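You operate a simulated robot arm through the tools that you are given. There is no shell and no other tool. Be economical: measure what you need, move in short steps, check, and stop when the job is done.

You are at the controls of a simulated robot arm. One attempt, no reset.

## Task
Give the speaker's grey socket to the computer.
Fine: white plug to the rest, blue plug into the grey socket. The power strip is switched off while plugs move, and on again after.

Only the result counts: the job must be done as asked and must still hold three seconds after the hand-in. Knocking over, shifting, dropping, spilling or breaking anything else fails it.

## Robot
A 7-joint arm with a fingered hand, fixed in place. Base frame: the origin is at the foot of the arm, x ahead of it, y to its left, z up; the work surface is at about z = 0.73. Units: m, rad, N and s.
With the tool pointing down near the work surface it reaches from about 0.34 to 0.72 m from the base axis. Its first joint turns from -1.204 to 3.002 rad. Payload 3.4 kg.
The TCP is the grasp point between the finger pads, 0.025 m short of the fingertips. In the tool frame z runs along the fingers and y along their closing line. Largest opening 0.088 m; the body of the gripper starts 0.029 m behind the TCP. The gripper is a hand of 4 fingers: y runs from the thumb to the fingers, the wrist lies at [-0.013, -0.097, -0.162] in the tool frame.
Orientation is that of the tool frame in the base frame, as [roll, pitch, yaw] about the fixed x, y, z axes, in that order (R = Rz(yaw) Ry(pitch) Rx(roll)). With the fingers straight down and the wrist toward the robot, the tool's x, y and z point along [0, 1, 0], [1, 0, 0] and [0, 0, -1] of the base frame.

## Interface
- The arm moves only by the tool nudge_tool. Its argument "motion" is a list of rows, each a list of 6 numbers: the shift along the base's x, y, z in mm, then the turn, a rotation vector about the base's x, y, z in rad. In form: [[tx, ty, tz, wx, wy, wz], ...]. A call has 1 to 8 rows; each row is the pose to reach, as a shift and turn from the pose commanded when the call began. Rows are played at 5 a second. More than 0.05 m and 0.15 rad between two rows, and nothing of the call is played. Where a pose cannot be reached the arm comes as near as it can. A force on the tool above 40 N (or 10 N above the force at the start of the call, whichever is more), or a blocked arm, ends the call early, and 0.2 s more pass. In this call time passes only in rows, and 0.2 s behind the last. It gives the time, the measured TCP pose, the force on the tool (base axes), the opening and the grip force at its end, in the units of the frame above (readings bear some noise), with the torque about the TCP (base axes, N m) and any sound that the robot's microphone picked up.
- Cameras (640 x 400 px; columns grow to the right, rows downward): "scene" is fixed at [0.2182, 0.6515, 1.503]; the picture's right is [-0.92, -0.40, 0.00], its down [-0.18, 0.41, -0.89] and it looks along [0.36, -0.82, -0.45] (base axes); focal length 346 px, centre (320, 200). "wrist" rides on the gripper at [0.064, -0.083, -0.098] in the tool frame; the picture's right is [-0.62, 0.37, -0.69], its down [-0.71, -0.63, 0.30] and it looks along [-0.32, 0.68, 0.65] (tool axes); focal length 265 px, centre (320, 200). There is no depth. A picture from a camera that has moved, and an enlarged one, comes with that camera's place and axes in the base frame and with its lens.
- grab_frame(camera): a new picture of that camera. No time passes.
- slide_trunk(by): slides the trunk up (or, below 0, down) by that many m; the arm rides with it, the base frame stays. It gives what a move gives, with no picture.
- set_fingers(index, middle, ring, thumb_bend, thumb_turn): sets how far each is bent, from 0 (flat) to 1 (curled in); at 0.3 the hand is open as for a grip, at 0.7 the pads meet at the TCP. One left out holds its place. A second passes; each finger stops where it meets its share of the squeeze, and holds until it gets a number again. It is the only way to open and close the hand. It gives what a move gives, with no picture; readings hold the bend of each and the force on the fingers (four entries, about 0 where the hand has none), thumb and palm. thumb_turn goes from beside the hand (0) to across from the fingers (1), as for a grip.
- close_up(camera, box): a new picture of the part [left, top, right, bottom] of that camera's present view, enlarged. No time passes.
- finish_job(): hands the job in; it is judged then, once.

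Work in short steps. Places have to be worked out from the pictures, the camera data and where the tool is seen: move nearer, look again, correct. Check each grasp and each placing, and mend what went wrong. You have 120 turns and 64 pictures in all, those below and enlarged ones among them. Open the gripper and draw the arm clear of the work before you hand the job in, unless the task says otherwise; then end with one line.

The tools are called by a JSON object that holds its "api" and its "payload". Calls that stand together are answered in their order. nudge_tool: Moves the arm, as the interface text tells. Its arguments: {"type":"object","properties":{"motion":{"type":"array"}},"required":["motion"]} The other tools are called the same way: slide_trunk (by) slides the trunk up or down; set_fingers (index, middle, ring, thumb_bend, thumb_turn) moves the fingers one by one; grab_frame (camera) takes a picture; close_up (camera, box) takes an enlarged picture of a part of a camera's view; finish_job () hands the job in.

At the start:

```text
time_s: 0.0
tool_pos: [0.5361, -0.1148, 1.1197]
ee_rot: [-3.14, 0.002, 1.571]
force: [0.4, -0.7, 1.2]
moment: [-0.03, 0.03, 0.0]
finger_gap: 0.0875
finger_force: 0.0
shape: jaw
bend: [0.3, 0.3, 0.3, 0.3, 0.98]
finger forces: [0.0, 0.0, 0.0, 0.1, 0.0, 0.0]
trunk travel left (down, up): [-0.625, 0.215]
```

scene: 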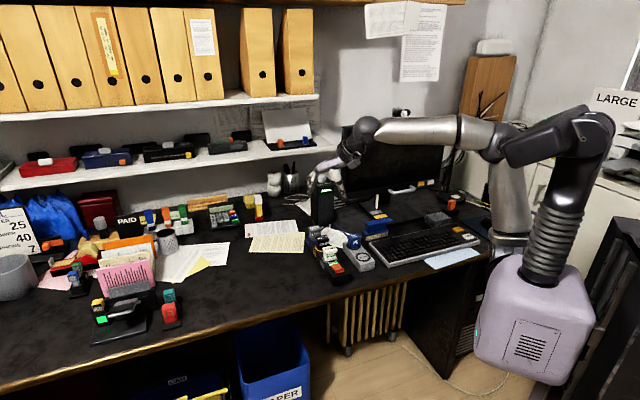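
wrist: 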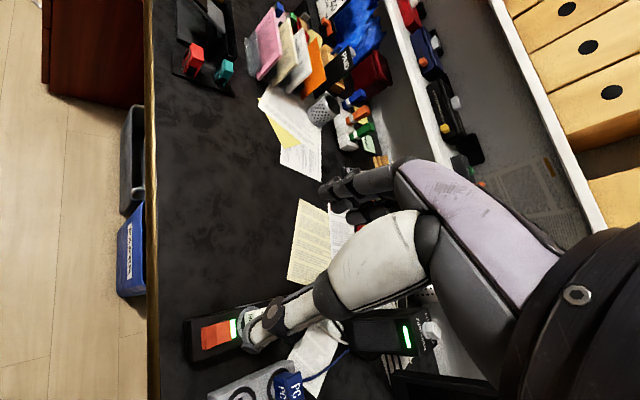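

The power strip and plugs seem to be near the scene pixel (340,250). I'll enlarge that area in both cameras.

{"api": "close_up", "payload": {"camera": "scene", "box": [280, 170, 440, 290]}}

{"api": "close_up", "payload": {"camera": "wrist", "box": [150, 270, 450, 400]}}

```text
3.33 times, centred on (360, 230) of scene
camera zoom: at [0.2182, 0.6515, 1.503], right [-0.92, -0.4, 0.0], down [-0.18, 0.41, -0.89], along [0.36, -0.82, -0.45], focal length 1152 px, centre (187, 100)
```

zoom: 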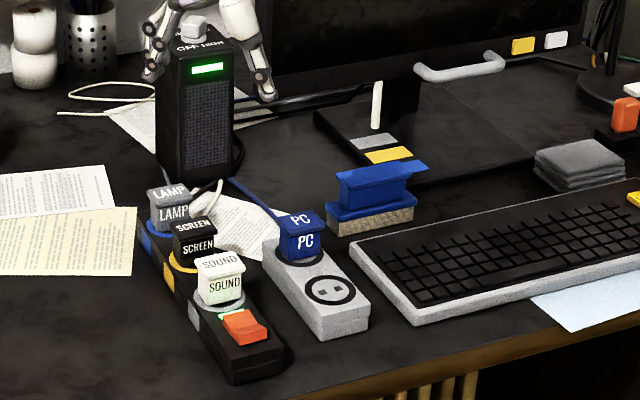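

```text
2.13 times, centred on (300, 335) of wrist
camera zoom: at [0.4528, -0.051, 1.2181], right [0.37, -0.62, 0.69], down [-0.63, -0.71, -0.3], along [0.68, -0.32, -0.65], focal length 566 px, centre (363, -88)
```

zoom: 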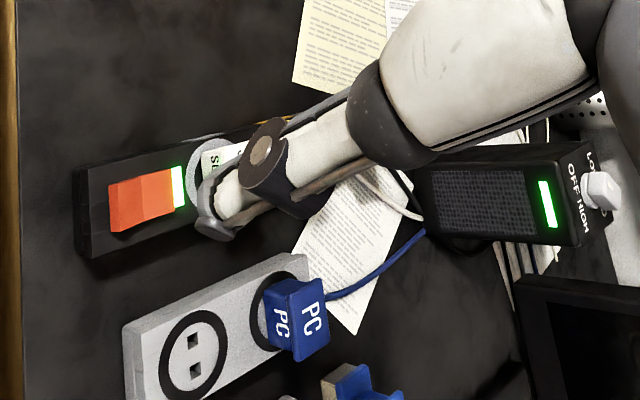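

Triangulating both views gives these estimates:

| Item | Position (m) |
|---|---|
| Switch | (.544, -.236, ~.775) |
| SOUND plug top | (.59, -.286, ~.805) |
| PC plug top | (.538, -.391, ~.807) |
| Free rest socket | (.486, -.345, ~.763) |

The strip and the rest both run along about (.73, -.69). I'll turn the hand 45° so that it closes across them, and come lower for a better look.

{"api": "nudge_tool", "payload": {"motion": [[4, -25, -10, 0, 0, 0.131], [8, -55, -25, 0, 0, 0.262], [12, -85, -40, 0, 0, 0.393], [16, -115, -55, 0, 0, 0.524], [20, -140, -75, 0, 0, 0.655], [24, -165, -95, 0, 0, 0.785]]}}

{"api": "grab_frame", "payload": {"camera": "wrist"}}

{"api": "close_up", "payload": {"camera": "scene", "box": [295, 200, 395, 290]}}

```text
time_s: 1.4
tool_pos: [0.5623, -0.2801, 1.0227]
ee_rot: [-3.141, -0.001, 2.355]
force: [0.2, 0.0, -0.3]
moment: [0.02, 0.01, 0.02]
finger_gap: 0.0877
finger_force: 0.0
shape: jaw
bend: [0.3, 0.3, 0.3, 0.3, 0.98]
finger forces: [0.0, 0.0, 0.0, 0.0, 0.0, 0.1]
trunk travel left (down, up): [-0.625, 0.215]
```

```text
59 pictures are left
camera wrist: at [0.4571, -0.2951, 1.1218], right [0.7, -0.18, 0.69], down [0.06, -0.95, -0.31], along [0.71, 0.26, -0.65], focal length 265 px, centre (320, 200)
```

wrist: 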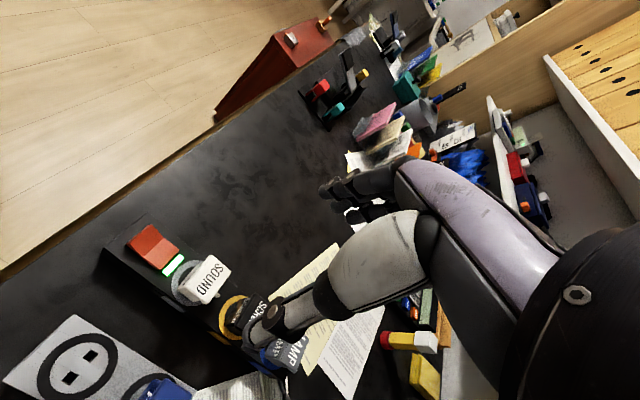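

```text
4.44 times, centred on (345, 245) of scene
camera zoom: at [0.2182, 0.6515, 1.503], right [-0.92, -0.4, 0.0], down [-0.18, 0.41, -0.89], along [0.36, -0.82, -0.45], focal length 1537 px, centre (209, 0)
```

zoom: 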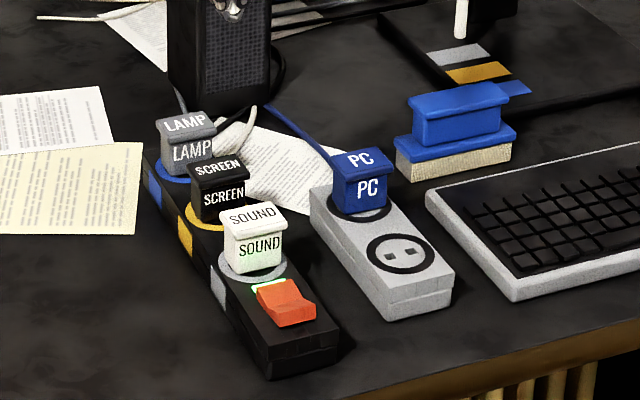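

The plugs and the rest line up with the strip axis. Next I'll inspect the rocker switch's tilt and the sockets in detail.

{"api": "close_up", "payload": {"camera": "wrist", "box": [100, 210, 260, 310]}}

{"api": "close_up", "payload": {"camera": "scene", "box": [335, 240, 375, 285]}}

```text
4.00 times, centred on (180, 260) of wrist
camera zoom: at [0.4571, -0.2951, 1.1218], right [0.7, -0.18, 0.69], down [0.06, -0.95, -0.31], along [0.71, 0.26, -0.65], focal length 1062 px, centre (880, -40)
```

zoom: 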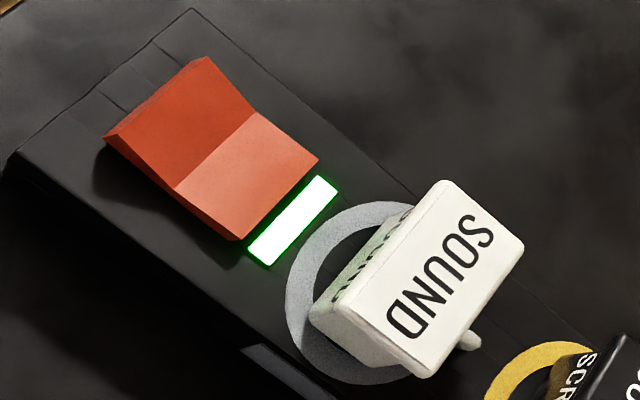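

```text
8.89 times, centred on (355, 262) of scene
camera zoom: at [0.2182, 0.6515, 1.503], right [-0.92, -0.4, 0.0], down [-0.18, 0.41, -0.89], along [0.36, -0.82, -0.45], focal length 3073 px, centre (9, -356)
```

zoom: 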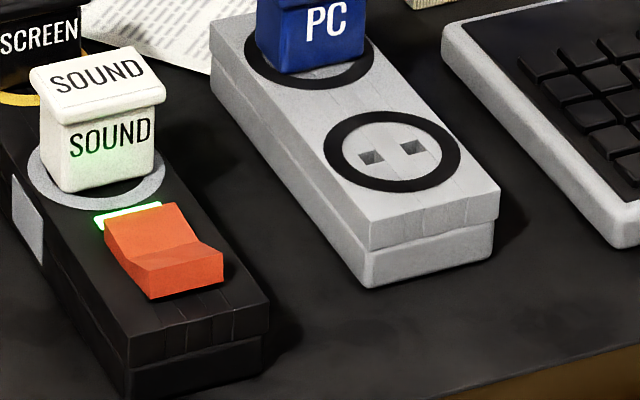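

The rocker's end away from the light is raised, at about (.532, -.222, .783), so pressing it switches off. I'll curl the index and ring fingers out of the way to leave the middle finger for pressing, then check the hand's shape.

{"api": "set_fingers", "payload": {"index": 1.0, "ring": 1.0, "middle": 0.3, "thumb_bend": 0.3}}

{"api": "close_up", "payload": {"camera": "scene", "box": [280, 130, 400, 230]}}

{"api": "grab_frame", "payload": {"camera": "wrist"}}

```text
time_s: 2.4
tool_pos: [0.5617, -0.2794, 1.0239]
ee_rot: [-3.141, 0.002, 2.355]
force: [-0.4, -0.7, 0.0]
moment: [-0.01, -0.03, 0.0]
finger_gap: 0.0527
finger_force: 0.1
shape: fingers
bend: [1.0, 0.3, 1.0, 0.3, 0.98]
finger forces: [0.0, 0.0, 0.0, 0.0, 0.0, 0.0]
trunk travel left (down, up): [-0.625, 0.215]
```

```text
4.00 times, centred on (340, 180) of scene
camera zoom: at [0.2182, 0.6515, 1.503], right [-0.92, -0.4, 0.0], down [-0.18, 0.41, -0.89], along [0.36, -0.82, -0.45], focal length 1383 px, centre (240, 280)
```

zoom: 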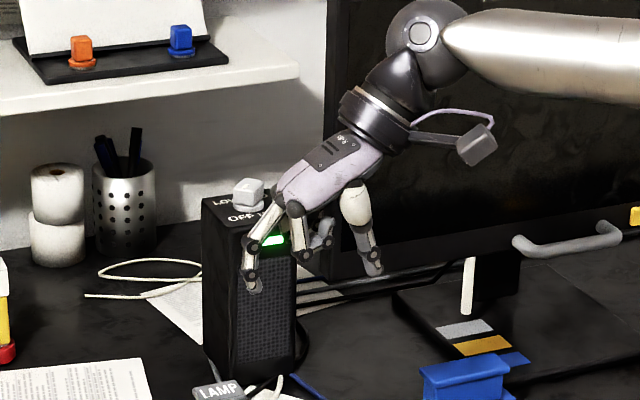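

```text
54 pictures are left
camera wrist: at [0.4563, -0.2937, 1.1226], right [0.7, -0.18, 0.69], down [0.06, -0.95, -0.3], along [0.71, 0.25, -0.65], focal length 265 px, centre (320, 200)
```

wrist: 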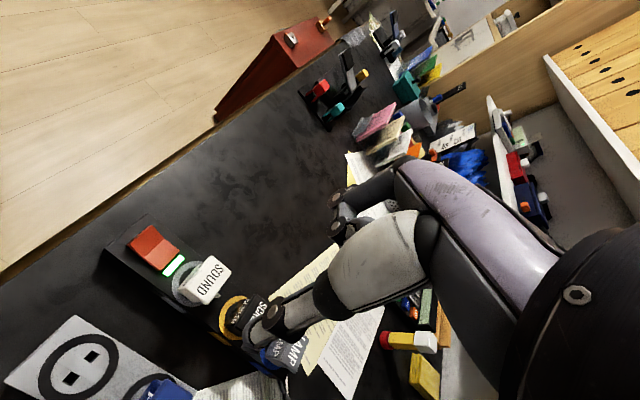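

The middle fingertip sits about 50 mm along tool y and 25 mm below the TCP, and nothing is near it. I'll bring it over the raised end of the rocker, with the TCP at about (.495, -.255, .86), and check.

{"api": "nudge_tool", "payload": {"motion": [[-16, 6, -40, 0, 0, 0], [-33, 12, -80, 0, 0, 0], [-50, 18, -120, 0, 0, 0], [-67, 24, -164, 0, 0, 0]]}}

{"api": "close_up", "payload": {"camera": "scene", "box": [305, 190, 405, 290]}}

{"api": "grab_frame", "payload": {"camera": "wrist"}}

```text
time_s: 3.4
tool_pos: [0.4922, -0.2542, 0.8593]
ee_rot: [3.14, -0.001, 2.357]
force: [0.0, 1.1, 0.1]
moment: [0.02, 0.03, 0.01]
finger_gap: 0.0529
finger_force: 0.0
shape: fingers
bend: [1.0, 0.3, 1.0, 0.3, 0.98]
finger forces: [0.0, 0.0, 0.1, 0.0, 0.0, 0.1]
trunk travel left (down, up): [-0.625, 0.215]
```

```text
4.00 times, centred on (355, 240) of scene
camera zoom: at [0.2182, 0.6515, 1.503], right [-0.92, -0.4, 0.0], down [-0.18, 0.41, -0.89], along [0.36, -0.82, -0.45], focal length 1383 px, centre (180, 40)
```

zoom: 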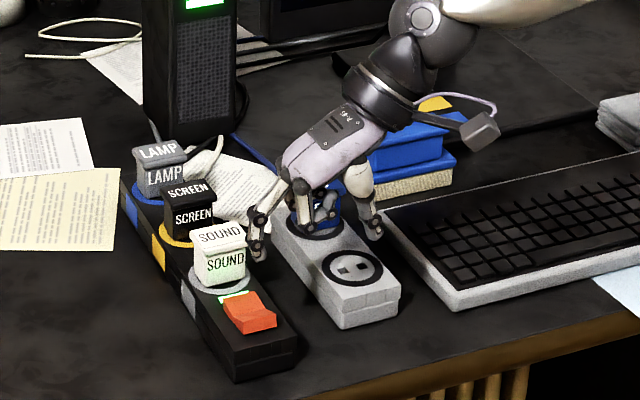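

```text
52 pictures are left
camera wrist: at [0.3877, -0.2697, 0.9579], right [0.7, -0.18, 0.69], down [0.06, -0.95, -0.31], along [0.71, 0.25, -0.65], focal length 265 px, centre (320, 200)
```

wrist: 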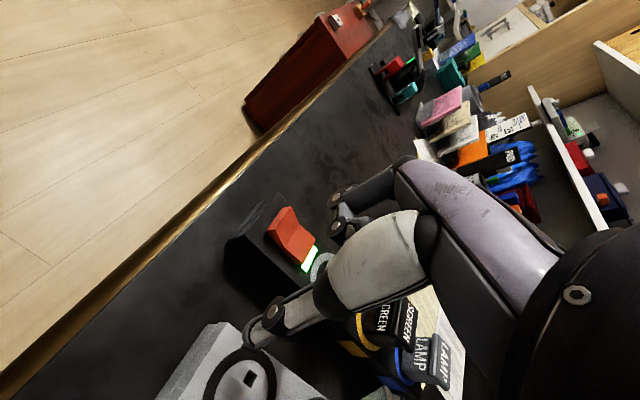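

The tip appears to be over the strip near the raised end of the rocker. I'll shift slightly and lower it gently.

{"api": "nudge_tool", "payload": {"motion": [[4, 2, -15, 0, 0, 0], [4, 2, -30, 0, 0, 0], [4, 2, -40, 0, 0, 0], [4, 2, -46, 0, 0, 0]]}}

{"api": "close_up", "payload": {"camera": "scene", "box": [325, 235, 385, 290]}}

```text
time_s: 4.4
tool_pos: [0.4956, -0.2531, 0.8151]
ee_rot: [-3.14, 0.001, 2.357]
force: [0.0, 0.1, -0.1]
moment: [0.03, -0.02, 0.02]
finger_gap: 0.0526
finger_force: 0.1
shape: fingers
bend: [1.0, 0.3, 1.0, 0.3, 0.98]
finger forces: [0.0, 0.0, 0.1, 0.0, 0.0, 0.1]
trunk travel left (down, up): [-0.625, 0.215]
```

```text
7.27 times, centred on (355, 262) of scene
camera zoom: at [0.2182, 0.6515, 1.503], right [-0.92, -0.4, 0.0], down [-0.18, 0.41, -0.89], along [0.36, -0.82, -0.45], focal length 2514 px, centre (66, -254)
```

zoom: 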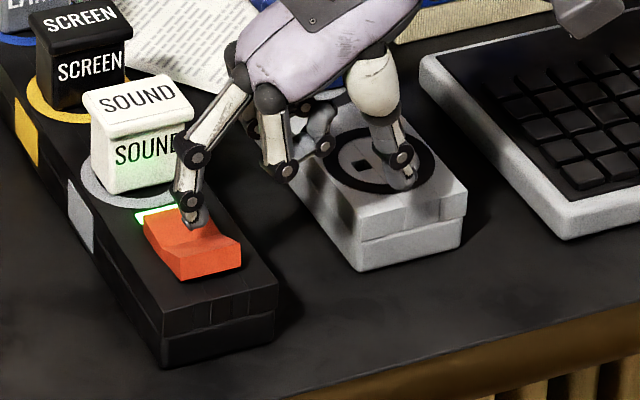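

The tip is right over the fold, so I'll shift it about 10 mm along the strip toward the raised end and then press down in small steps.

{"api": "nudge_tool", "payload": {"motion": [[-5, 3, 0, 0, 0, 0], [-9, 6, 0, 0, 0, 0], [-9, 6, -5, 0, 0, 0], [-9, 6, -10, 0, 0, 0], [-9, 6, -14, 0, 0, 0]]}}

{"api": "close_up", "payload": {"camera": "scene", "box": [325, 235, 385, 290]}}

```text
time_s: 5.6
tool_pos: [0.4884, -0.2462, 0.8005]
ee_rot: [-3.141, 0.002, 2.355]
force: [-0.1, -0.1, 3.0]
moment: [0.03, -0.06, 0.0]
finger_gap: 0.0527
finger_force: 1.2
shape: fingers
bend: [1.0, 0.3, 1.0, 0.3, 0.98]
finger forces: [0.0, 2.1, 0.1, 0.0, 0.0, 0.0]
trunk travel left (down, up): [-0.625, 0.215]
```

```text
7.27 times, centred on (355, 262) of scene
camera zoom: at [0.2182, 0.6515, 1.503], right [-0.92, -0.4, 0.0], down [-0.18, 0.41, -0.89], along [0.36, -0.82, -0.45], focal length 2514 px, centre (66, -254)
```

zoom: 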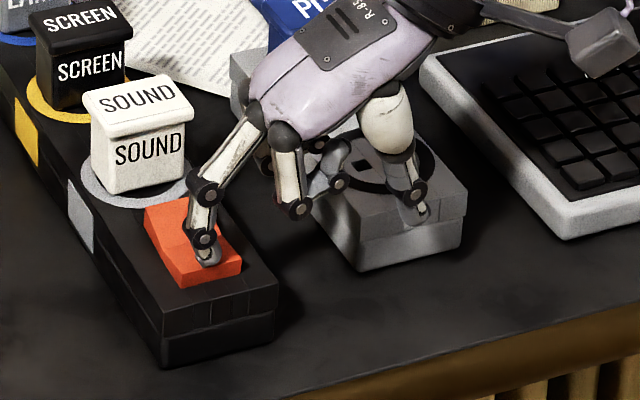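

The green light is out and the rocker has flipped, so the strip is off. I'll raise the hand and look again.

{"api": "nudge_tool", "payload": {"motion": [[0, 0, 30, 0, 0, 0], [10, -5, 70, 0, 0, 0], [35, -20, 110, 0, 0, 0], [60, -30, 130, 0, 0, 0]]}}

{"api": "set_fingers", "payload": {"index": 0.3, "ring": 0.3, "middle": 0.3, "thumb_bend": 0.3}}

{"api": "close_up", "payload": {"camera": "scene", "box": [305, 190, 405, 290]}}

{"api": "grab_frame", "payload": {"camera": "wrist"}}

```text
time_s: 6.6
tool_pos: [0.5477, -0.2743, 0.9306]
ee_rot: [-3.141, 0.0, 2.358]
force: [-0.3, -0.5, 0.6]
moment: [-0.02, -0.02, -0.01]
finger_gap: 0.0526
finger_force: 0.0
shape: fingers
bend: [1.0, 0.3, 1.0, 0.3, 0.98]
finger forces: [0.0, 0.0, 0.0, 0.1, 0.1, 0.0]
trunk travel left (down, up): [-0.625, 0.215]
```

```text
time_s: 7.6
tool_pos: [0.5482, -0.276, 0.9315]
ee_rot: [3.141, 0.001, 2.357]
force: [-0.5, -0.2, -0.6]
moment: [-0.02, -0.01, -0.02]
finger_gap: 0.0842
finger_force: 0.2
shape: fingers
bend: [0.3, 0.3, 0.3, 0.3, 0.98]
finger forces: [0.1, 0.0, 0.0, 0.1, 0.0, 0.0]
trunk travel left (down, up): [-0.625, 0.215]
```

```text
4.00 times, centred on (355, 240) of scene
camera zoom: at [0.2182, 0.6515, 1.503], right [-0.92, -0.4, 0.0], down [-0.18, 0.41, -0.89], along [0.36, -0.82, -0.45], focal length 1383 px, centre (180, 40)
```

zoom: 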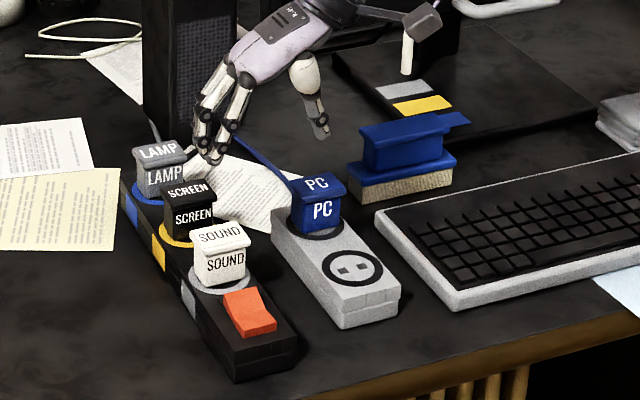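

```text
48 pictures are left
camera wrist: at [0.4435, -0.2907, 1.0299], right [0.7, -0.18, 0.69], down [0.06, -0.95, -0.3], along [0.71, 0.25, -0.65], focal length 265 px, centre (320, 200)
```

wrist: 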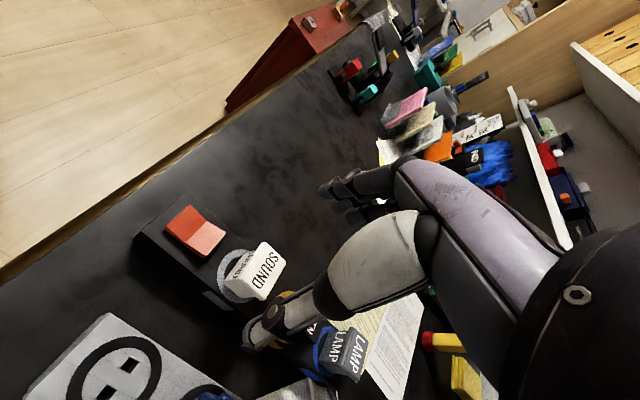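

The SOUND plug's cap top is at about (.589, -.280, .808). I'll move above it, stop with the tips just beside the cap, and check the centring.

{"api": "nudge_tool", "payload": {"motion": [[20, -2, -10, 0, 0, 0], [41, -4, -30, 0, 0, 0], [41, -4, -60, 0, 0, 0], [41, -4, -90, 0, 0, 0]]}}

{"api": "close_up", "payload": {"camera": "scene", "box": [315, 215, 385, 275]}}

{"api": "close_up", "payload": {"camera": "wrist", "box": [200, 120, 440, 370]}}

```text
time_s: 8.6
tool_pos: [0.5908, -0.2804, 0.8407]
ee_rot: [-3.142, 0.0, 2.356]
force: [-0.4, -0.1, 0.3]
moment: [0.01, 0.01, -0.01]
finger_gap: 0.0843
finger_force: 0.1
shape: fingers
bend: [0.3, 0.3, 0.3, 0.3, 0.98]
finger forces: [0.1, 0.1, 0.0, 0.0, 0.0, 0.1]
trunk travel left (down, up): [-0.625, 0.215]
```

```text
6.67 times, centred on (350, 245) of scene
camera zoom: at [0.2182, 0.6515, 1.503], right [-0.92, -0.4, 0.0], down [-0.18, 0.41, -0.89], along [0.36, -0.82, -0.45], focal length 2305 px, centre (120, -100)
```

zoom: 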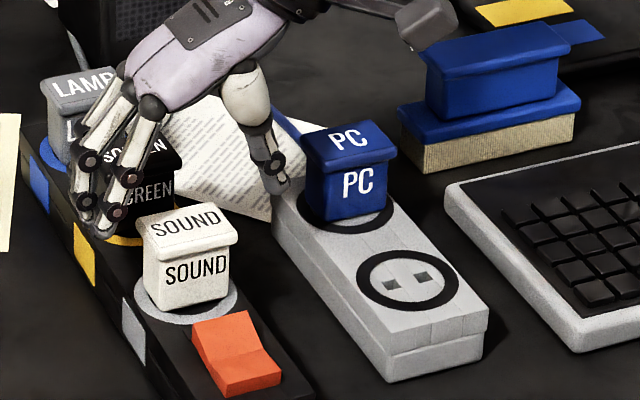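

```text
1.60 times, centred on (320, 245) of wrist
camera zoom: at [0.4858, -0.2959, 0.9389], right [0.7, -0.18, 0.69], down [0.06, -0.95, -0.3], along [0.71, 0.25, -0.65], focal length 425 px, centre (320, 128)
```

zoom: 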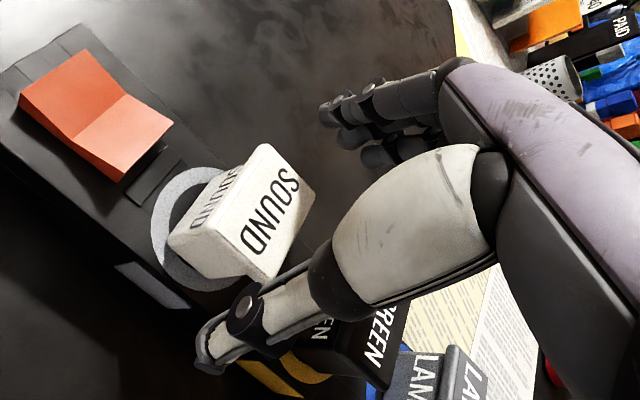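

The fingertip midpoint projects onto the centre of the cap, so the hand is aligned. I'll descend to a TCP height of about .798.

{"api": "nudge_tool", "payload": {"motion": [[-1, 0, -15, 0, 0, 0], [-1, 0, -30, 0, 0, 0], [-1, 0, -38, 0, 0, 0], [-1, 0, -43, 0, 0, 0]]}}

{"api": "close_up", "payload": {"camera": "scene", "box": [315, 215, 385, 275]}}

```text
time_s: 9.6
tool_pos: [0.5885, -0.2813, 0.7969]
ee_rot: [-3.141, 0.001, 2.356]
force: [0.0, -0.5, -0.3]
moment: [0.02, 0.0, 0.03]
finger_gap: 0.0844
finger_force: 0.2
shape: fingers
bend: [0.3, 0.3, 0.3, 0.3, 0.98]
finger forces: [0.0, 0.1, 0.0, 0.0, 0.0, 0.0]
trunk travel left (down, up): [-0.625, 0.215]
```

```text
6.67 times, centred on (350, 245) of scene
camera zoom: at [0.2182, 0.6515, 1.503], right [-0.92, -0.4, 0.0], down [-0.18, 0.41, -0.89], along [0.36, -0.82, -0.45], focal length 2305 px, centre (120, -100)
```

zoom: 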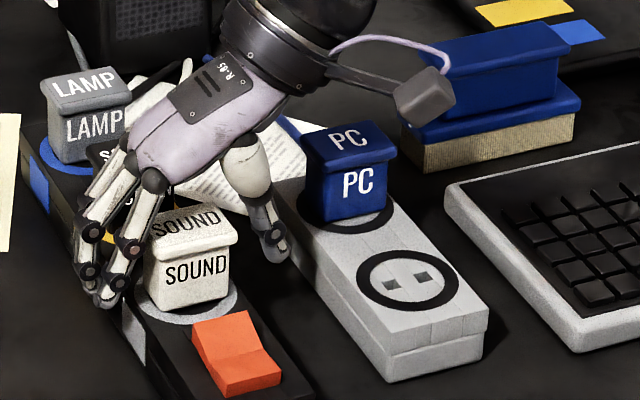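

The fingers straddle the plug cleanly. I'll close them now, with the middle finger and thumb firm and the outer fingers held to about the plug's width.

{"api": "set_fingers", "payload": {"index": 0.52, "ring": 0.52, "middle": 0.7, "thumb_bend": 0.7}}

{"api": "close_up", "payload": {"camera": "scene", "box": [315, 215, 385, 275]}}

{"api": "close_up", "payload": {"camera": "wrist", "box": [200, 120, 440, 370]}}

```text
time_s: 10.6
tool_pos: [0.5892, -0.2792, 0.7974]
ee_rot: [3.141, 0.0, 2.356]
force: [3.4, 1.7, 1.5]
moment: [0.13, -0.16, 0.0]
finger_gap: 0.0377
finger_force: 14.4
shape: fingers
bend: [0.48, 0.57, 0.52, 0.59, 0.96]
finger forces: [5.6, 10.2, 0.1, 0.0, 12.7, 0.0]
trunk travel left (down, up): [-0.625, 0.215]
```

```text
6.67 times, centred on (350, 245) of scene
camera zoom: at [0.2182, 0.6515, 1.503], right [-0.92, -0.4, 0.0], down [-0.18, 0.41, -0.89], along [0.36, -0.82, -0.45], focal length 2305 px, centre (120, -100)
```

zoom: 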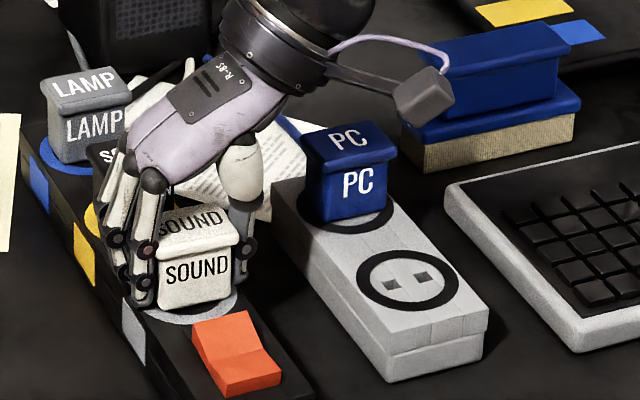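

```text
1.60 times, centred on (320, 245) of wrist
camera zoom: at [0.4844, -0.2953, 0.8961], right [0.7, -0.18, 0.69], down [0.06, -0.95, -0.3], along [0.71, 0.25, -0.65], focal length 425 px, centre (320, 128)
```

zoom: 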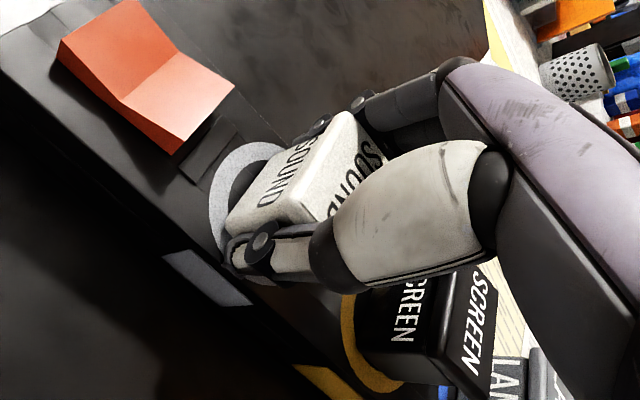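

The grip holds, with index and middle at about 5.6 and 10 N against the thumb. I'll pull straight up slowly.

{"api": "nudge_tool", "payload": {"motion": [[0, 0, 4, 0, 0, 0], [0, 0, 8, 0, 0, 0], [0, 0, 14, 0, 0, 0], [0, 0, 22, 0, 0, 0], [0, 0, 32, 0, 0, 0], [0, 0, 42, 0, 0, 0]]}}

{"api": "close_up", "payload": {"camera": "scene", "box": [315, 215, 385, 275]}}

```text
time_s: 12.0
tool_pos: [0.5881, -0.281, 0.8404]
ee_rot: [3.141, 0.001, 2.356]
force: [-0.2, 0.5, -1.2]
moment: [0.01, 0.02, -0.03]
finger_gap: 0.0378
finger_force: 14.6
shape: fingers
bend: [0.48, 0.58, 0.52, 0.59, 0.96]
finger forces: [5.1, 9.1, 0.0, 0.0, 14.6, 0.0]
trunk travel left (down, up): [-0.625, 0.215]
```

```text
6.67 times, centred on (350, 245) of scene
camera zoom: at [0.2182, 0.6515, 1.503], right [-0.92, -0.4, 0.0], down [-0.18, 0.41, -0.89], along [0.36, -0.82, -0.45], focal length 2305 px, centre (120, -100)
```

zoom: 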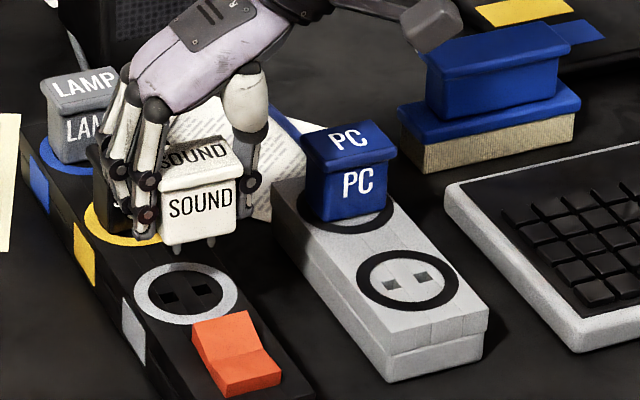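

The plug came out cleanly with its pins showing. I'll take a fine close-up of both sockets to compare their positions and alignment.

{"api": "close_up", "payload": {"camera": "scene", "box": [330, 243, 394, 283]}}

{"api": "grab_frame", "payload": {"camera": "wrist"}}

```text
10.00 times, centred on (362, 263) of scene
camera zoom: at [0.2182, 0.6515, 1.503], right [-0.92, -0.4, 0.0], down [-0.18, 0.41, -0.89], along [0.36, -0.82, -0.45], focal length 3458 px, centre (-100, -430)
```

zoom: 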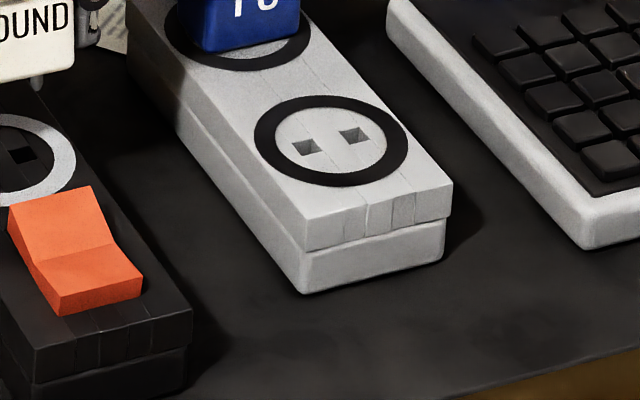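

```text
40 pictures are left
camera wrist: at [0.4833, -0.2955, 0.9385], right [0.7, -0.18, 0.69], down [0.06, -0.95, -0.3], along [0.71, 0.25, -0.65], focal length 265 px, centre (320, 200)
```

wrist: 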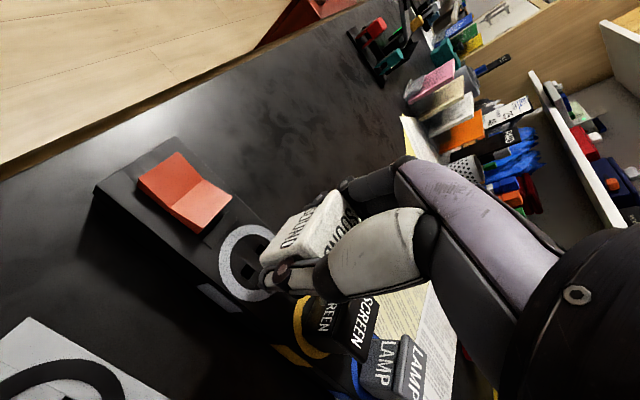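

The sockets are parallel within about 2°, and their offset is about (-105, -56) mm. I'll lift a little more, carry the plug over the free rest socket, and check from above.

{"api": "nudge_tool", "payload": {"motion": [[0, 0, 25, 0, 0, 0], [-35, -19, 25, 0, 0, 0], [-70, -38, 25, 0, 0, 0], [-105, -56, 25, 0, 0, 0], [-105, -56, 0, 0, 0, 0]]}}

{"api": "close_up", "payload": {"camera": "scene", "box": [330, 228, 394, 283]}}

{"api": "grab_frame", "payload": {"camera": "wrist"}}

```text
time_s: 13.2
tool_pos: [0.4847, -0.3393, 0.8395]
ee_rot: [3.141, 0.001, 2.356]
force: [0.5, 0.7, -1.6]
moment: [0.03, 0.01, 0.04]
finger_gap: 0.0379
finger_force: 14.3
shape: fingers
bend: [0.48, 0.58, 0.52, 0.59, 0.96]
finger forces: [5.0, 9.1, 0.0, 0.0, 14.2, 0.0]
trunk travel left (down, up): [-0.625, 0.215]
```

```text
7.27 times, centred on (362, 256) of scene
camera zoom: at [0.2182, 0.6515, 1.503], right [-0.92, -0.4, 0.0], down [-0.18, 0.41, -0.89], along [0.36, -0.82, -0.45], focal length 2514 px, centre (14, -204)
```

zoom: 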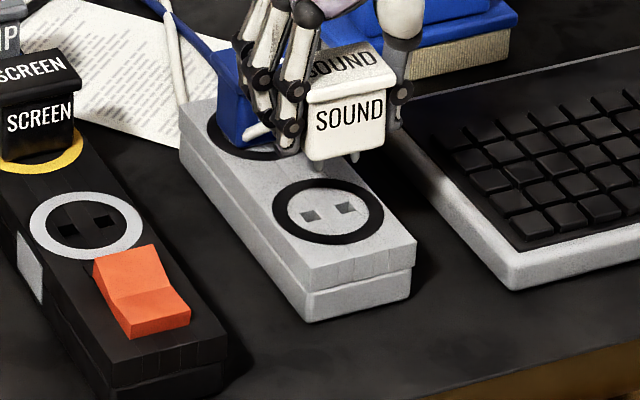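

```text
38 pictures are left
camera wrist: at [0.3802, -0.3525, 0.9379], right [0.7, -0.18, 0.69], down [0.06, -0.95, -0.3], along [0.71, 0.25, -0.65], focal length 265 px, centre (320, 200)
```

wrist: 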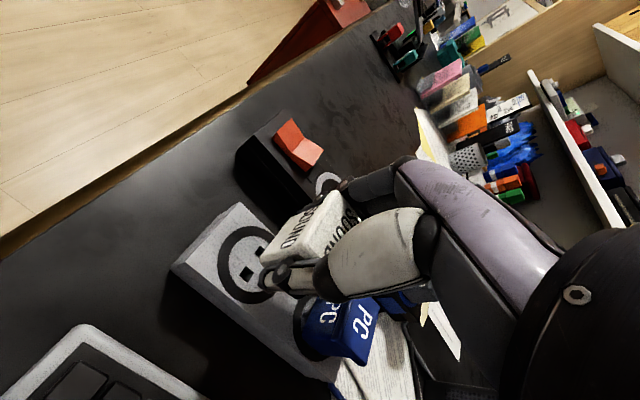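

It's nearly aligned: the socket appears at almost the same wrist-image place as the strip socket did just after extraction. I'll zoom in to measure the residual.

{"api": "close_up", "payload": {"camera": "wrist", "box": [200, 200, 300, 320]}}

{"api": "close_up", "payload": {"camera": "scene", "box": [354, 236, 384, 264]}}

```text
3.33 times, centred on (250, 260) of wrist
camera zoom: at [0.3802, -0.3525, 0.9379], right [0.7, -0.18, 0.69], down [0.06, -0.95, -0.3], along [0.71, 0.25, -0.65], focal length 885 px, centre (553, 0)
```

zoom: 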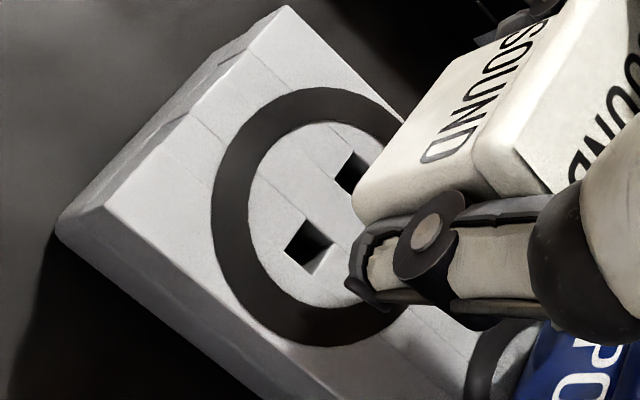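

```text
14.29 times, centred on (369, 250) of scene
camera zoom: at [0.2182, 0.6515, 1.503], right [-0.92, -0.4, 0.0], down [-0.18, 0.41, -0.89], along [0.36, -0.82, -0.45], focal length 4939 px, centre (-380, -514)
```

zoom: 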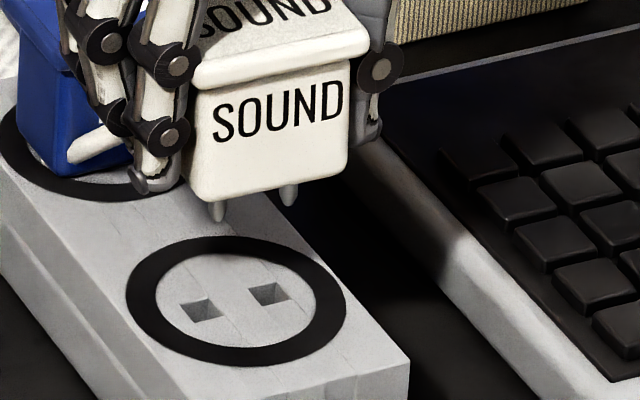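

I need a finer look at the pins against the holes to determine the lateral offset.

{"api": "close_up", "payload": {"camera": "scene", "box": [362, 246, 378, 260]}}

```text
16.00 times, centred on (370, 253) of scene
camera zoom: at [0.2182, 0.6515, 1.503], right [-0.92, -0.4, 0.0], down [-0.18, 0.41, -0.89], along [0.36, -0.82, -0.45], focal length 5532 px, centre (-480, -648)
```

zoom: 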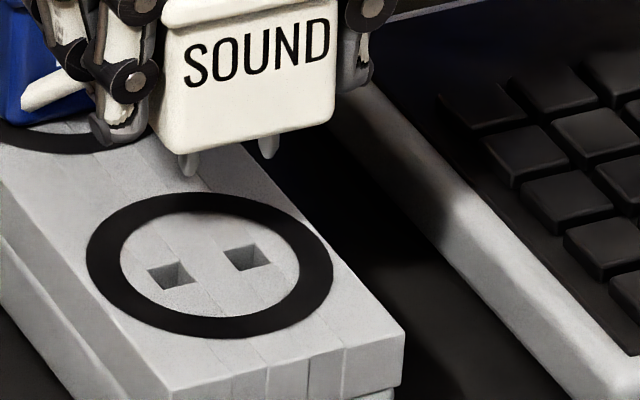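

The holes are about 10 mm wide and the pins about 4 mm, with the plug sitting about 2.6 mm too far toward image right. I'll shift (+2, +2) mm and lower to just above the holes.

{"api": "nudge_tool", "payload": {"motion": [[2, 2, -8, 0, 0, 0], [2, 2, -16, 0, 0, 0], [2, 2, -23, 0, 0, 0]]}}

{"api": "close_up", "payload": {"camera": "scene", "box": [362, 246, 378, 260]}}

```text
time_s: 14.0
tool_pos: [0.4859, -0.3351, 0.8181]
ee_rot: [3.141, -0.002, 2.357]
force: [0.5, -0.6, -1.8]
moment: [0.02, 0.02, 0.0]
finger_gap: 0.0382
finger_force: 14.2
shape: fingers
bend: [0.48, 0.58, 0.52, 0.59, 0.96]
finger forces: [4.9, 8.9, 0.0, 0.0, 14.2, 0.1]
trunk travel left (down, up): [-0.625, 0.215]
```

```text
16.00 times, centred on (370, 253) of scene
camera zoom: at [0.2182, 0.6515, 1.503], right [-0.92, -0.4, 0.0], down [-0.18, 0.41, -0.89], along [0.36, -0.82, -0.45], focal length 5532 px, centre (-480, -648)
```

zoom: 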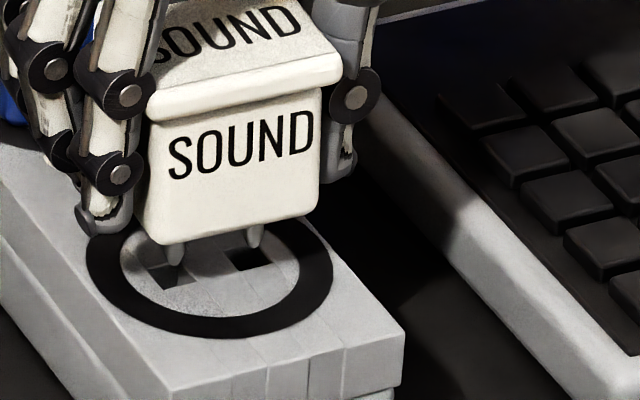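

The pins are over the holes, with about 1.3 mm still to go left. I'll add (+1, +1) and insert.

{"api": "nudge_tool", "payload": {"motion": [[1, 1, -3, 0, 0, 0], [1, 1, -8, 0, 0, 0], [1, 1, -13, 0, 0, 0], [1, 1, -18, 0, 0, 0]]}}

{"api": "close_up", "payload": {"camera": "scene", "box": [354, 240, 384, 268]}}

```text
time_s: 15.0
tool_pos: [0.486, -0.333, 0.8006]
ee_rot: [3.141, 0.002, 2.357]
force: [2.3, 3.4, 17.6]
moment: [-0.01, 0.12, 0.02]
finger_gap: 0.0403
finger_force: 14.4
shape: fingers
bend: [0.47, 0.6, 0.52, 0.58, 0.95]
finger forces: [8.9, 7.6, 0.1, 0.1, 12.3, 0.0]
trunk travel left (down, up): [-0.625, 0.215]
```

```text
14.29 times, centred on (369, 254) of scene
camera zoom: at [0.2182, 0.6515, 1.503], right [-0.92, -0.4, 0.0], down [-0.18, 0.41, -0.89], along [0.36, -0.82, -0.45], focal length 4939 px, centre (-380, -571)
```

zoom: 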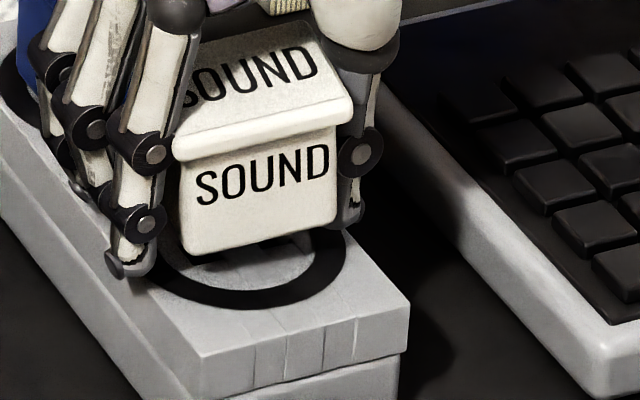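

There is 17.6 N of resistance and the plug seems to have slipped up in the grip. I'll look closely at its underside before pushing further.

{"api": "close_up", "payload": {"camera": "scene", "box": [362, 249, 378, 263]}}

{"api": "close_up", "payload": {"camera": "wrist", "box": [200, 180, 340, 320]}}

```text
16.00 times, centred on (370, 256) of scene
camera zoom: at [0.2182, 0.6515, 1.503], right [-0.92, -0.4, 0.0], down [-0.18, 0.41, -0.89], along [0.36, -0.82, -0.45], focal length 5532 px, centre (-480, -696)
```

zoom: 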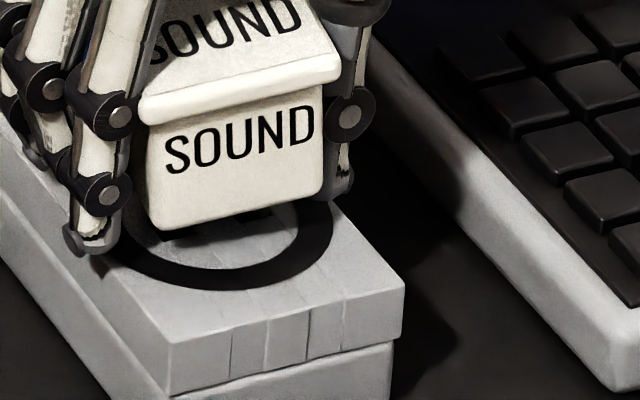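

```text
2.86 times, centred on (270, 250) of wrist
camera zoom: at [0.3813, -0.347, 0.8989], right [0.7, -0.18, 0.69], down [0.06, -0.95, -0.3], along [0.71, 0.25, -0.65], focal length 758 px, centre (463, 57)
```

zoom: 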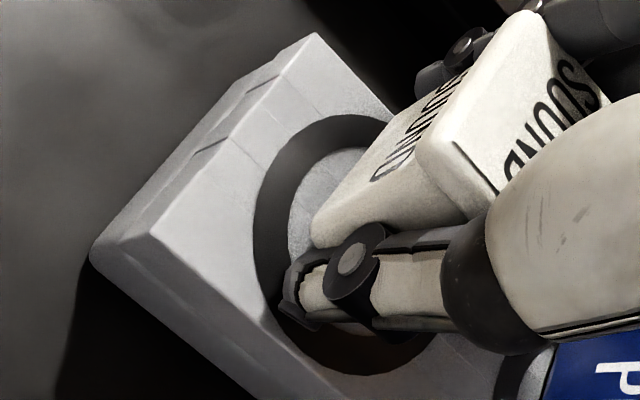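

The plug has pitched about the grip axis, so the pins probably caught a hole edge. I'll lift it back out and inspect the tilt.

{"api": "nudge_tool", "payload": {"motion": [[0, 0, 6, 0, 0, 0], [0, 0, 14, 0, 0, 0], [0, 0, 22, 0, 0, 0], [0, 0, 30, 0, 0, 0]]}}

{"api": "close_up", "payload": {"camera": "scene", "box": [358, 240, 382, 262]}}

```text
time_s: 16.0
tool_pos: [0.4852, -0.3341, 0.8285]
ee_rot: [3.14, -0.001, 2.357]
force: [0.4, 0.6, -0.8]
moment: [0.0, 0.03, -0.01]
finger_gap: 0.04
finger_force: 13.9
shape: fingers
bend: [0.47, 0.61, 0.52, 0.58, 0.95]
finger forces: [6.7, 7.1, 0.0, 0.0, 13.6, 0.0]
trunk travel left (down, up): [-0.625, 0.215]
```

```text
16.00 times, centred on (370, 251) of scene
camera zoom: at [0.2182, 0.6515, 1.503], right [-0.92, -0.4, 0.0], down [-0.18, 0.41, -0.89], along [0.36, -0.82, -0.45], focal length 5532 px, centre (-480, -616)
```

zoom: 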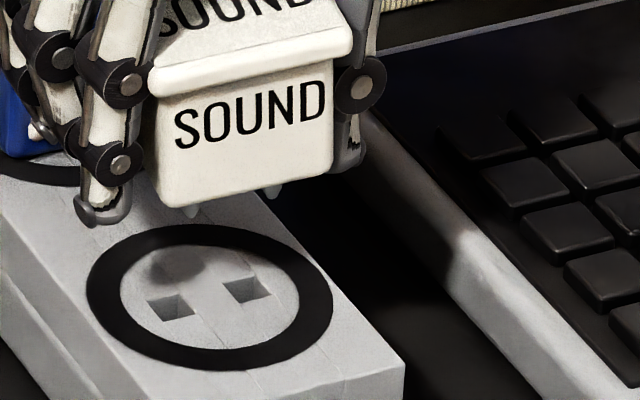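

The plug is tilted about 7°, top toward the rocker side. I'll counter-rotate the tool about its closing axis to make the plug upright and check.

{"api": "nudge_tool", "payload": {"motion": [[0, 0, 2, 0.045, 0.045, 0], [0, 0, 2, 0.09, 0.09, 0]]}}

{"api": "close_up", "payload": {"camera": "scene", "box": [358, 240, 382, 262]}}

```text
time_s: 16.6
tool_pos: [0.4873, -0.3342, 0.8308]
ee_rot: [-3.141, -0.129, 2.356]
force: [0.3, -0.4, -0.9]
moment: [0.03, -0.02, 0.04]
finger_gap: 0.0399
finger_force: 13.5
shape: fingers
bend: [0.47, 0.61, 0.52, 0.58, 0.95]
finger forces: [6.7, 7.1, 0.0, 0.0, 13.6, 0.1]
trunk travel left (down, up): [-0.625, 0.215]
```

```text
16.00 times, centred on (370, 251) of scene
camera zoom: at [0.2182, 0.6515, 1.503], right [-0.92, -0.4, 0.0], down [-0.18, 0.41, -0.89], along [0.36, -0.82, -0.45], focal length 5532 px, centre (-480, -616)
```

zoom: 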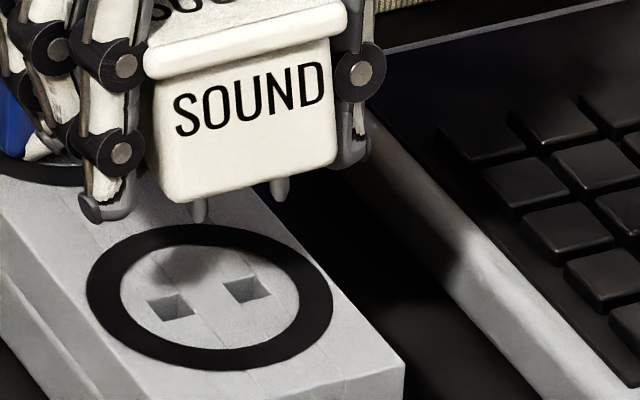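

Pitch is now fixed, but the plug also rolled about 8°, with its bottom swung toward the thumb. I'll counter-rotate about the strip axis as well and check.

{"api": "nudge_tool", "payload": {"motion": [[0, 0, 0, 0.045, -0.045, 0], [0, 0, 0, 0.09, -0.09, 0]]}}

{"api": "close_up", "payload": {"camera": "scene", "box": [358, 240, 382, 262]}}

```text
time_s: 17.2
tool_pos: [0.4857, -0.3344, 0.8319]
ee_rot: [3.01, -0.127, 2.374]
force: [0.7, 0.2, -1.7]
moment: [-0.02, -0.01, -0.02]
finger_gap: 0.0397
finger_force: 14.0
shape: fingers
bend: [0.47, 0.61, 0.52, 0.58, 0.95]
finger forces: [6.7, 6.9, 0.1, 0.0, 13.7, 0.1]
trunk travel left (down, up): [-0.625, 0.215]
```

```text
16.00 times, centred on (370, 251) of scene
camera zoom: at [0.2182, 0.6515, 1.503], right [-0.92, -0.4, 0.0], down [-0.18, 0.41, -0.89], along [0.36, -0.82, -0.45], focal length 5532 px, centre (-480, -616)
```

zoom: 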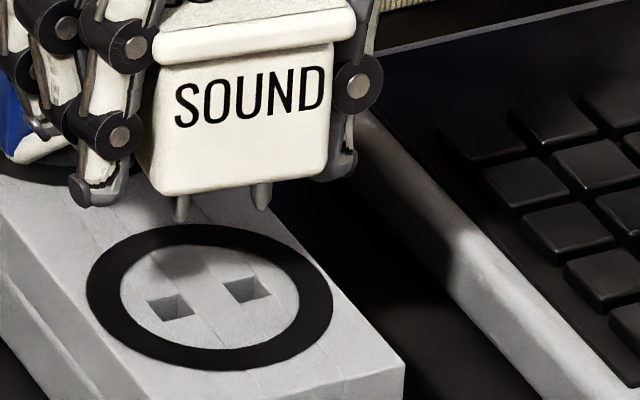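

The plug is now nearly upright and the pins are above the holes. I'll trim the roll and yaw slightly, shift left about 1 mm, and lower to just above the surface.

{"api": "nudge_tool", "payload": {"motion": [[1, 1, -8, -0.02, 0.02, 0.04], [1, 1, -18, -0.02, 0.02, 0.04]]}}

{"api": "close_up", "payload": {"camera": "scene", "box": [358, 240, 382, 262]}}

```text
time_s: 17.8
tool_pos: [0.4871, -0.3317, 0.8123]
ee_rot: [3.041, -0.128, 2.41]
force: [-1.0, -0.1, 0.1]
moment: [-0.03, -0.02, 0.0]
finger_gap: 0.0396
finger_force: 13.7
shape: fingers
bend: [0.47, 0.61, 0.52, 0.58, 0.95]
finger forces: [6.7, 7.0, 0.1, 0.2, 13.7, 0.0]
trunk travel left (down, up): [-0.625, 0.215]
```

```text
16.00 times, centred on (370, 251) of scene
camera zoom: at [0.2182, 0.6515, 1.503], right [-0.92, -0.4, 0.0], down [-0.18, 0.41, -0.89], along [0.36, -0.82, -0.45], focal length 5532 px, centre (-480, -616)
```

zoom: 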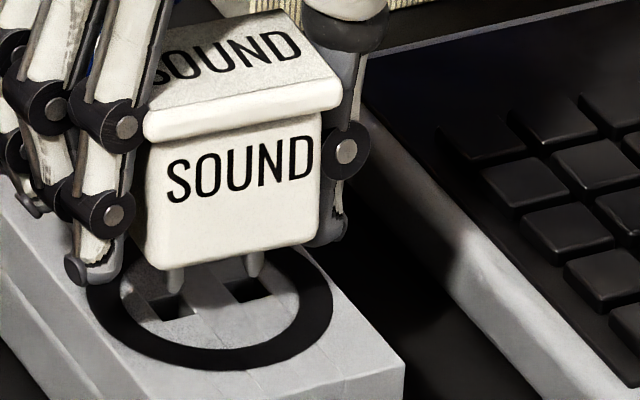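

The pins are about 3–4 mm above the holes and about 1 mm right of centre. I'll trim left, lower 5 mm, and check for entry.

{"api": "nudge_tool", "payload": {"motion": [[1, 1, -2, 0, 0, 0], [1, 1, -5, 0, 0, 0], [1, 1, -7, 0, 0, 0]]}}

{"api": "close_up", "payload": {"camera": "scene", "box": [362, 251, 376, 262]}}

```text
time_s: 18.6
tool_pos: [0.4886, -0.3318, 0.8062]
ee_rot: [3.042, -0.127, 2.41]
force: [0.1, -0.1, 0.1]
moment: [0.01, 0.05, 0.0]
finger_gap: 0.0399
finger_force: 13.6
shape: fingers
bend: [0.47, 0.61, 0.52, 0.58, 0.95]
finger forces: [6.7, 7.0, 0.1, 0.1, 13.7, 0.0]
trunk travel left (down, up): [-0.625, 0.215]
```

```text
16.00 times, centred on (369, 256) of scene
camera zoom: at [0.2182, 0.6515, 1.503], right [-0.92, -0.4, 0.0], down [-0.18, 0.41, -0.89], along [0.36, -0.82, -0.45], focal length 5532 px, centre (-464, -704)
```

zoom: 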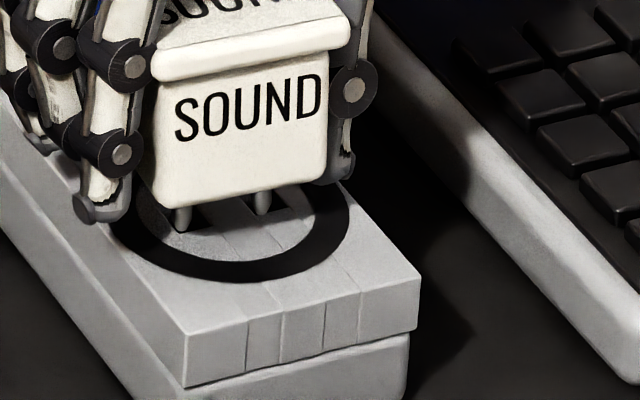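

There's no force yet and the pins are centred on the holes. I'll continue lowering in small steps.

{"api": "nudge_tool", "payload": {"motion": [[0, 0, -2, 0, 0, 0], [0, 0, -4, 0, 0, 0], [0, 0, -6, 0, 0, 0]]}}

{"api": "close_up", "payload": {"camera": "scene", "box": [362, 251, 376, 262]}}

```text
time_s: 19.4
tool_pos: [0.4886, -0.3324, 0.8027]
ee_rot: [3.038, -0.123, 2.411]
force: [0.3, -1.2, 14.1]
moment: [0.03, -0.07, -0.01]
finger_gap: 0.0395
finger_force: 15.4
shape: fingers
bend: [0.48, 0.6, 0.52, 0.58, 0.95]
finger forces: [7.0, 8.4, 0.1, 0.0, 14.9, 0.1]
trunk travel left (down, up): [-0.625, 0.215]
```

```text
16.00 times, centred on (369, 256) of scene
camera zoom: at [0.2182, 0.6515, 1.503], right [-0.92, -0.4, 0.0], down [-0.18, 0.41, -0.89], along [0.36, -0.82, -0.45], focal length 5532 px, centre (-464, -704)
```

zoom: 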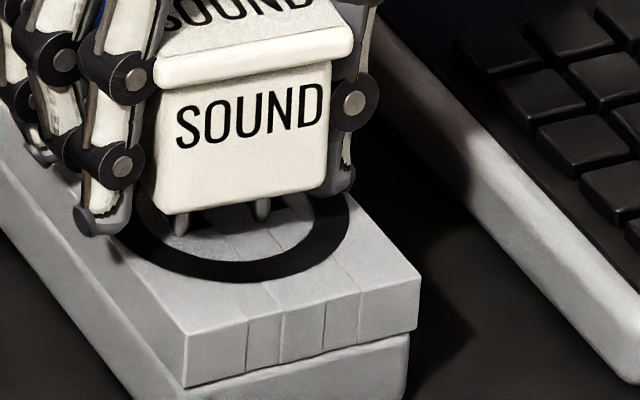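

The force rose to 14 N with the pin tips about 3 mm short of the hole centres on the near side, so they are on the near rim. I'll lift 4 mm, shift 3 mm along the strip axis, and retry.

{"api": "nudge_tool", "payload": {"motion": [[0, 0, 5, 0, 0, 0], [1.8, -2.4, 5, 0, 0, 0], [1.8, -2.4, 2, 0, 0, 0], [1.8, -2.4, 0, 0, 0, 0]]}}

{"api": "close_up", "payload": {"camera": "scene", "box": [362, 251, 376, 262]}}

```text
time_s: 20.4
tool_pos: [0.4892, -0.3336, 0.8018]
ee_rot: [3.04, -0.124, 2.409]
force: [0.5, -1.5, 12.7]
moment: [-0.12, 0.11, 0.02]
finger_gap: 0.0402
finger_force: 14.3
shape: fingers
bend: [0.47, 0.61, 0.52, 0.58, 0.95]
finger forces: [7.7, 6.9, 0.2, 0.0, 14.6, 0.0]
trunk travel left (down, up): [-0.625, 0.215]
```

```text
16.00 times, centred on (369, 256) of scene
camera zoom: at [0.2182, 0.6515, 1.503], right [-0.92, -0.4, 0.0], down [-0.18, 0.41, -0.89], along [0.36, -0.82, -0.45], focal length 5532 px, centre (-464, -704)
```

zoom: 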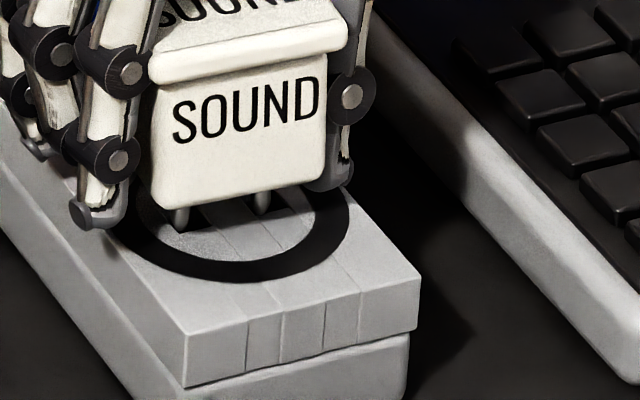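

Dark hole area is visible to the right of each pin, so I'll zoom in tightly to judge the exact offset.

{"api": "close_up", "payload": {"camera": "scene", "box": [364, 254, 374, 260]}}

```text
16.00 times, centred on (369, 257) of scene
camera zoom: at [0.2182, 0.6515, 1.503], right [-0.92, -0.4, 0.0], down [-0.18, 0.41, -0.89], along [0.36, -0.82, -0.45], focal length 5532 px, centre (-464, -712)
```

zoom: 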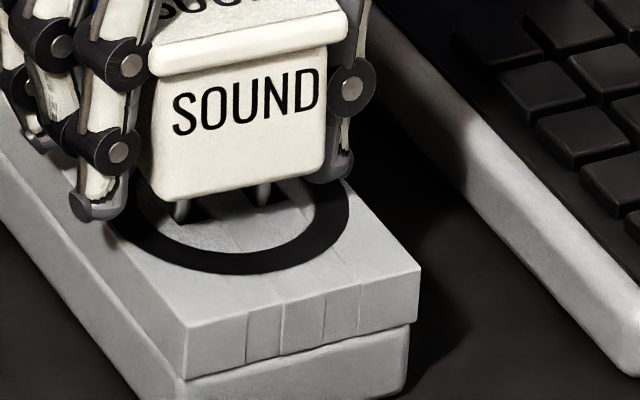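

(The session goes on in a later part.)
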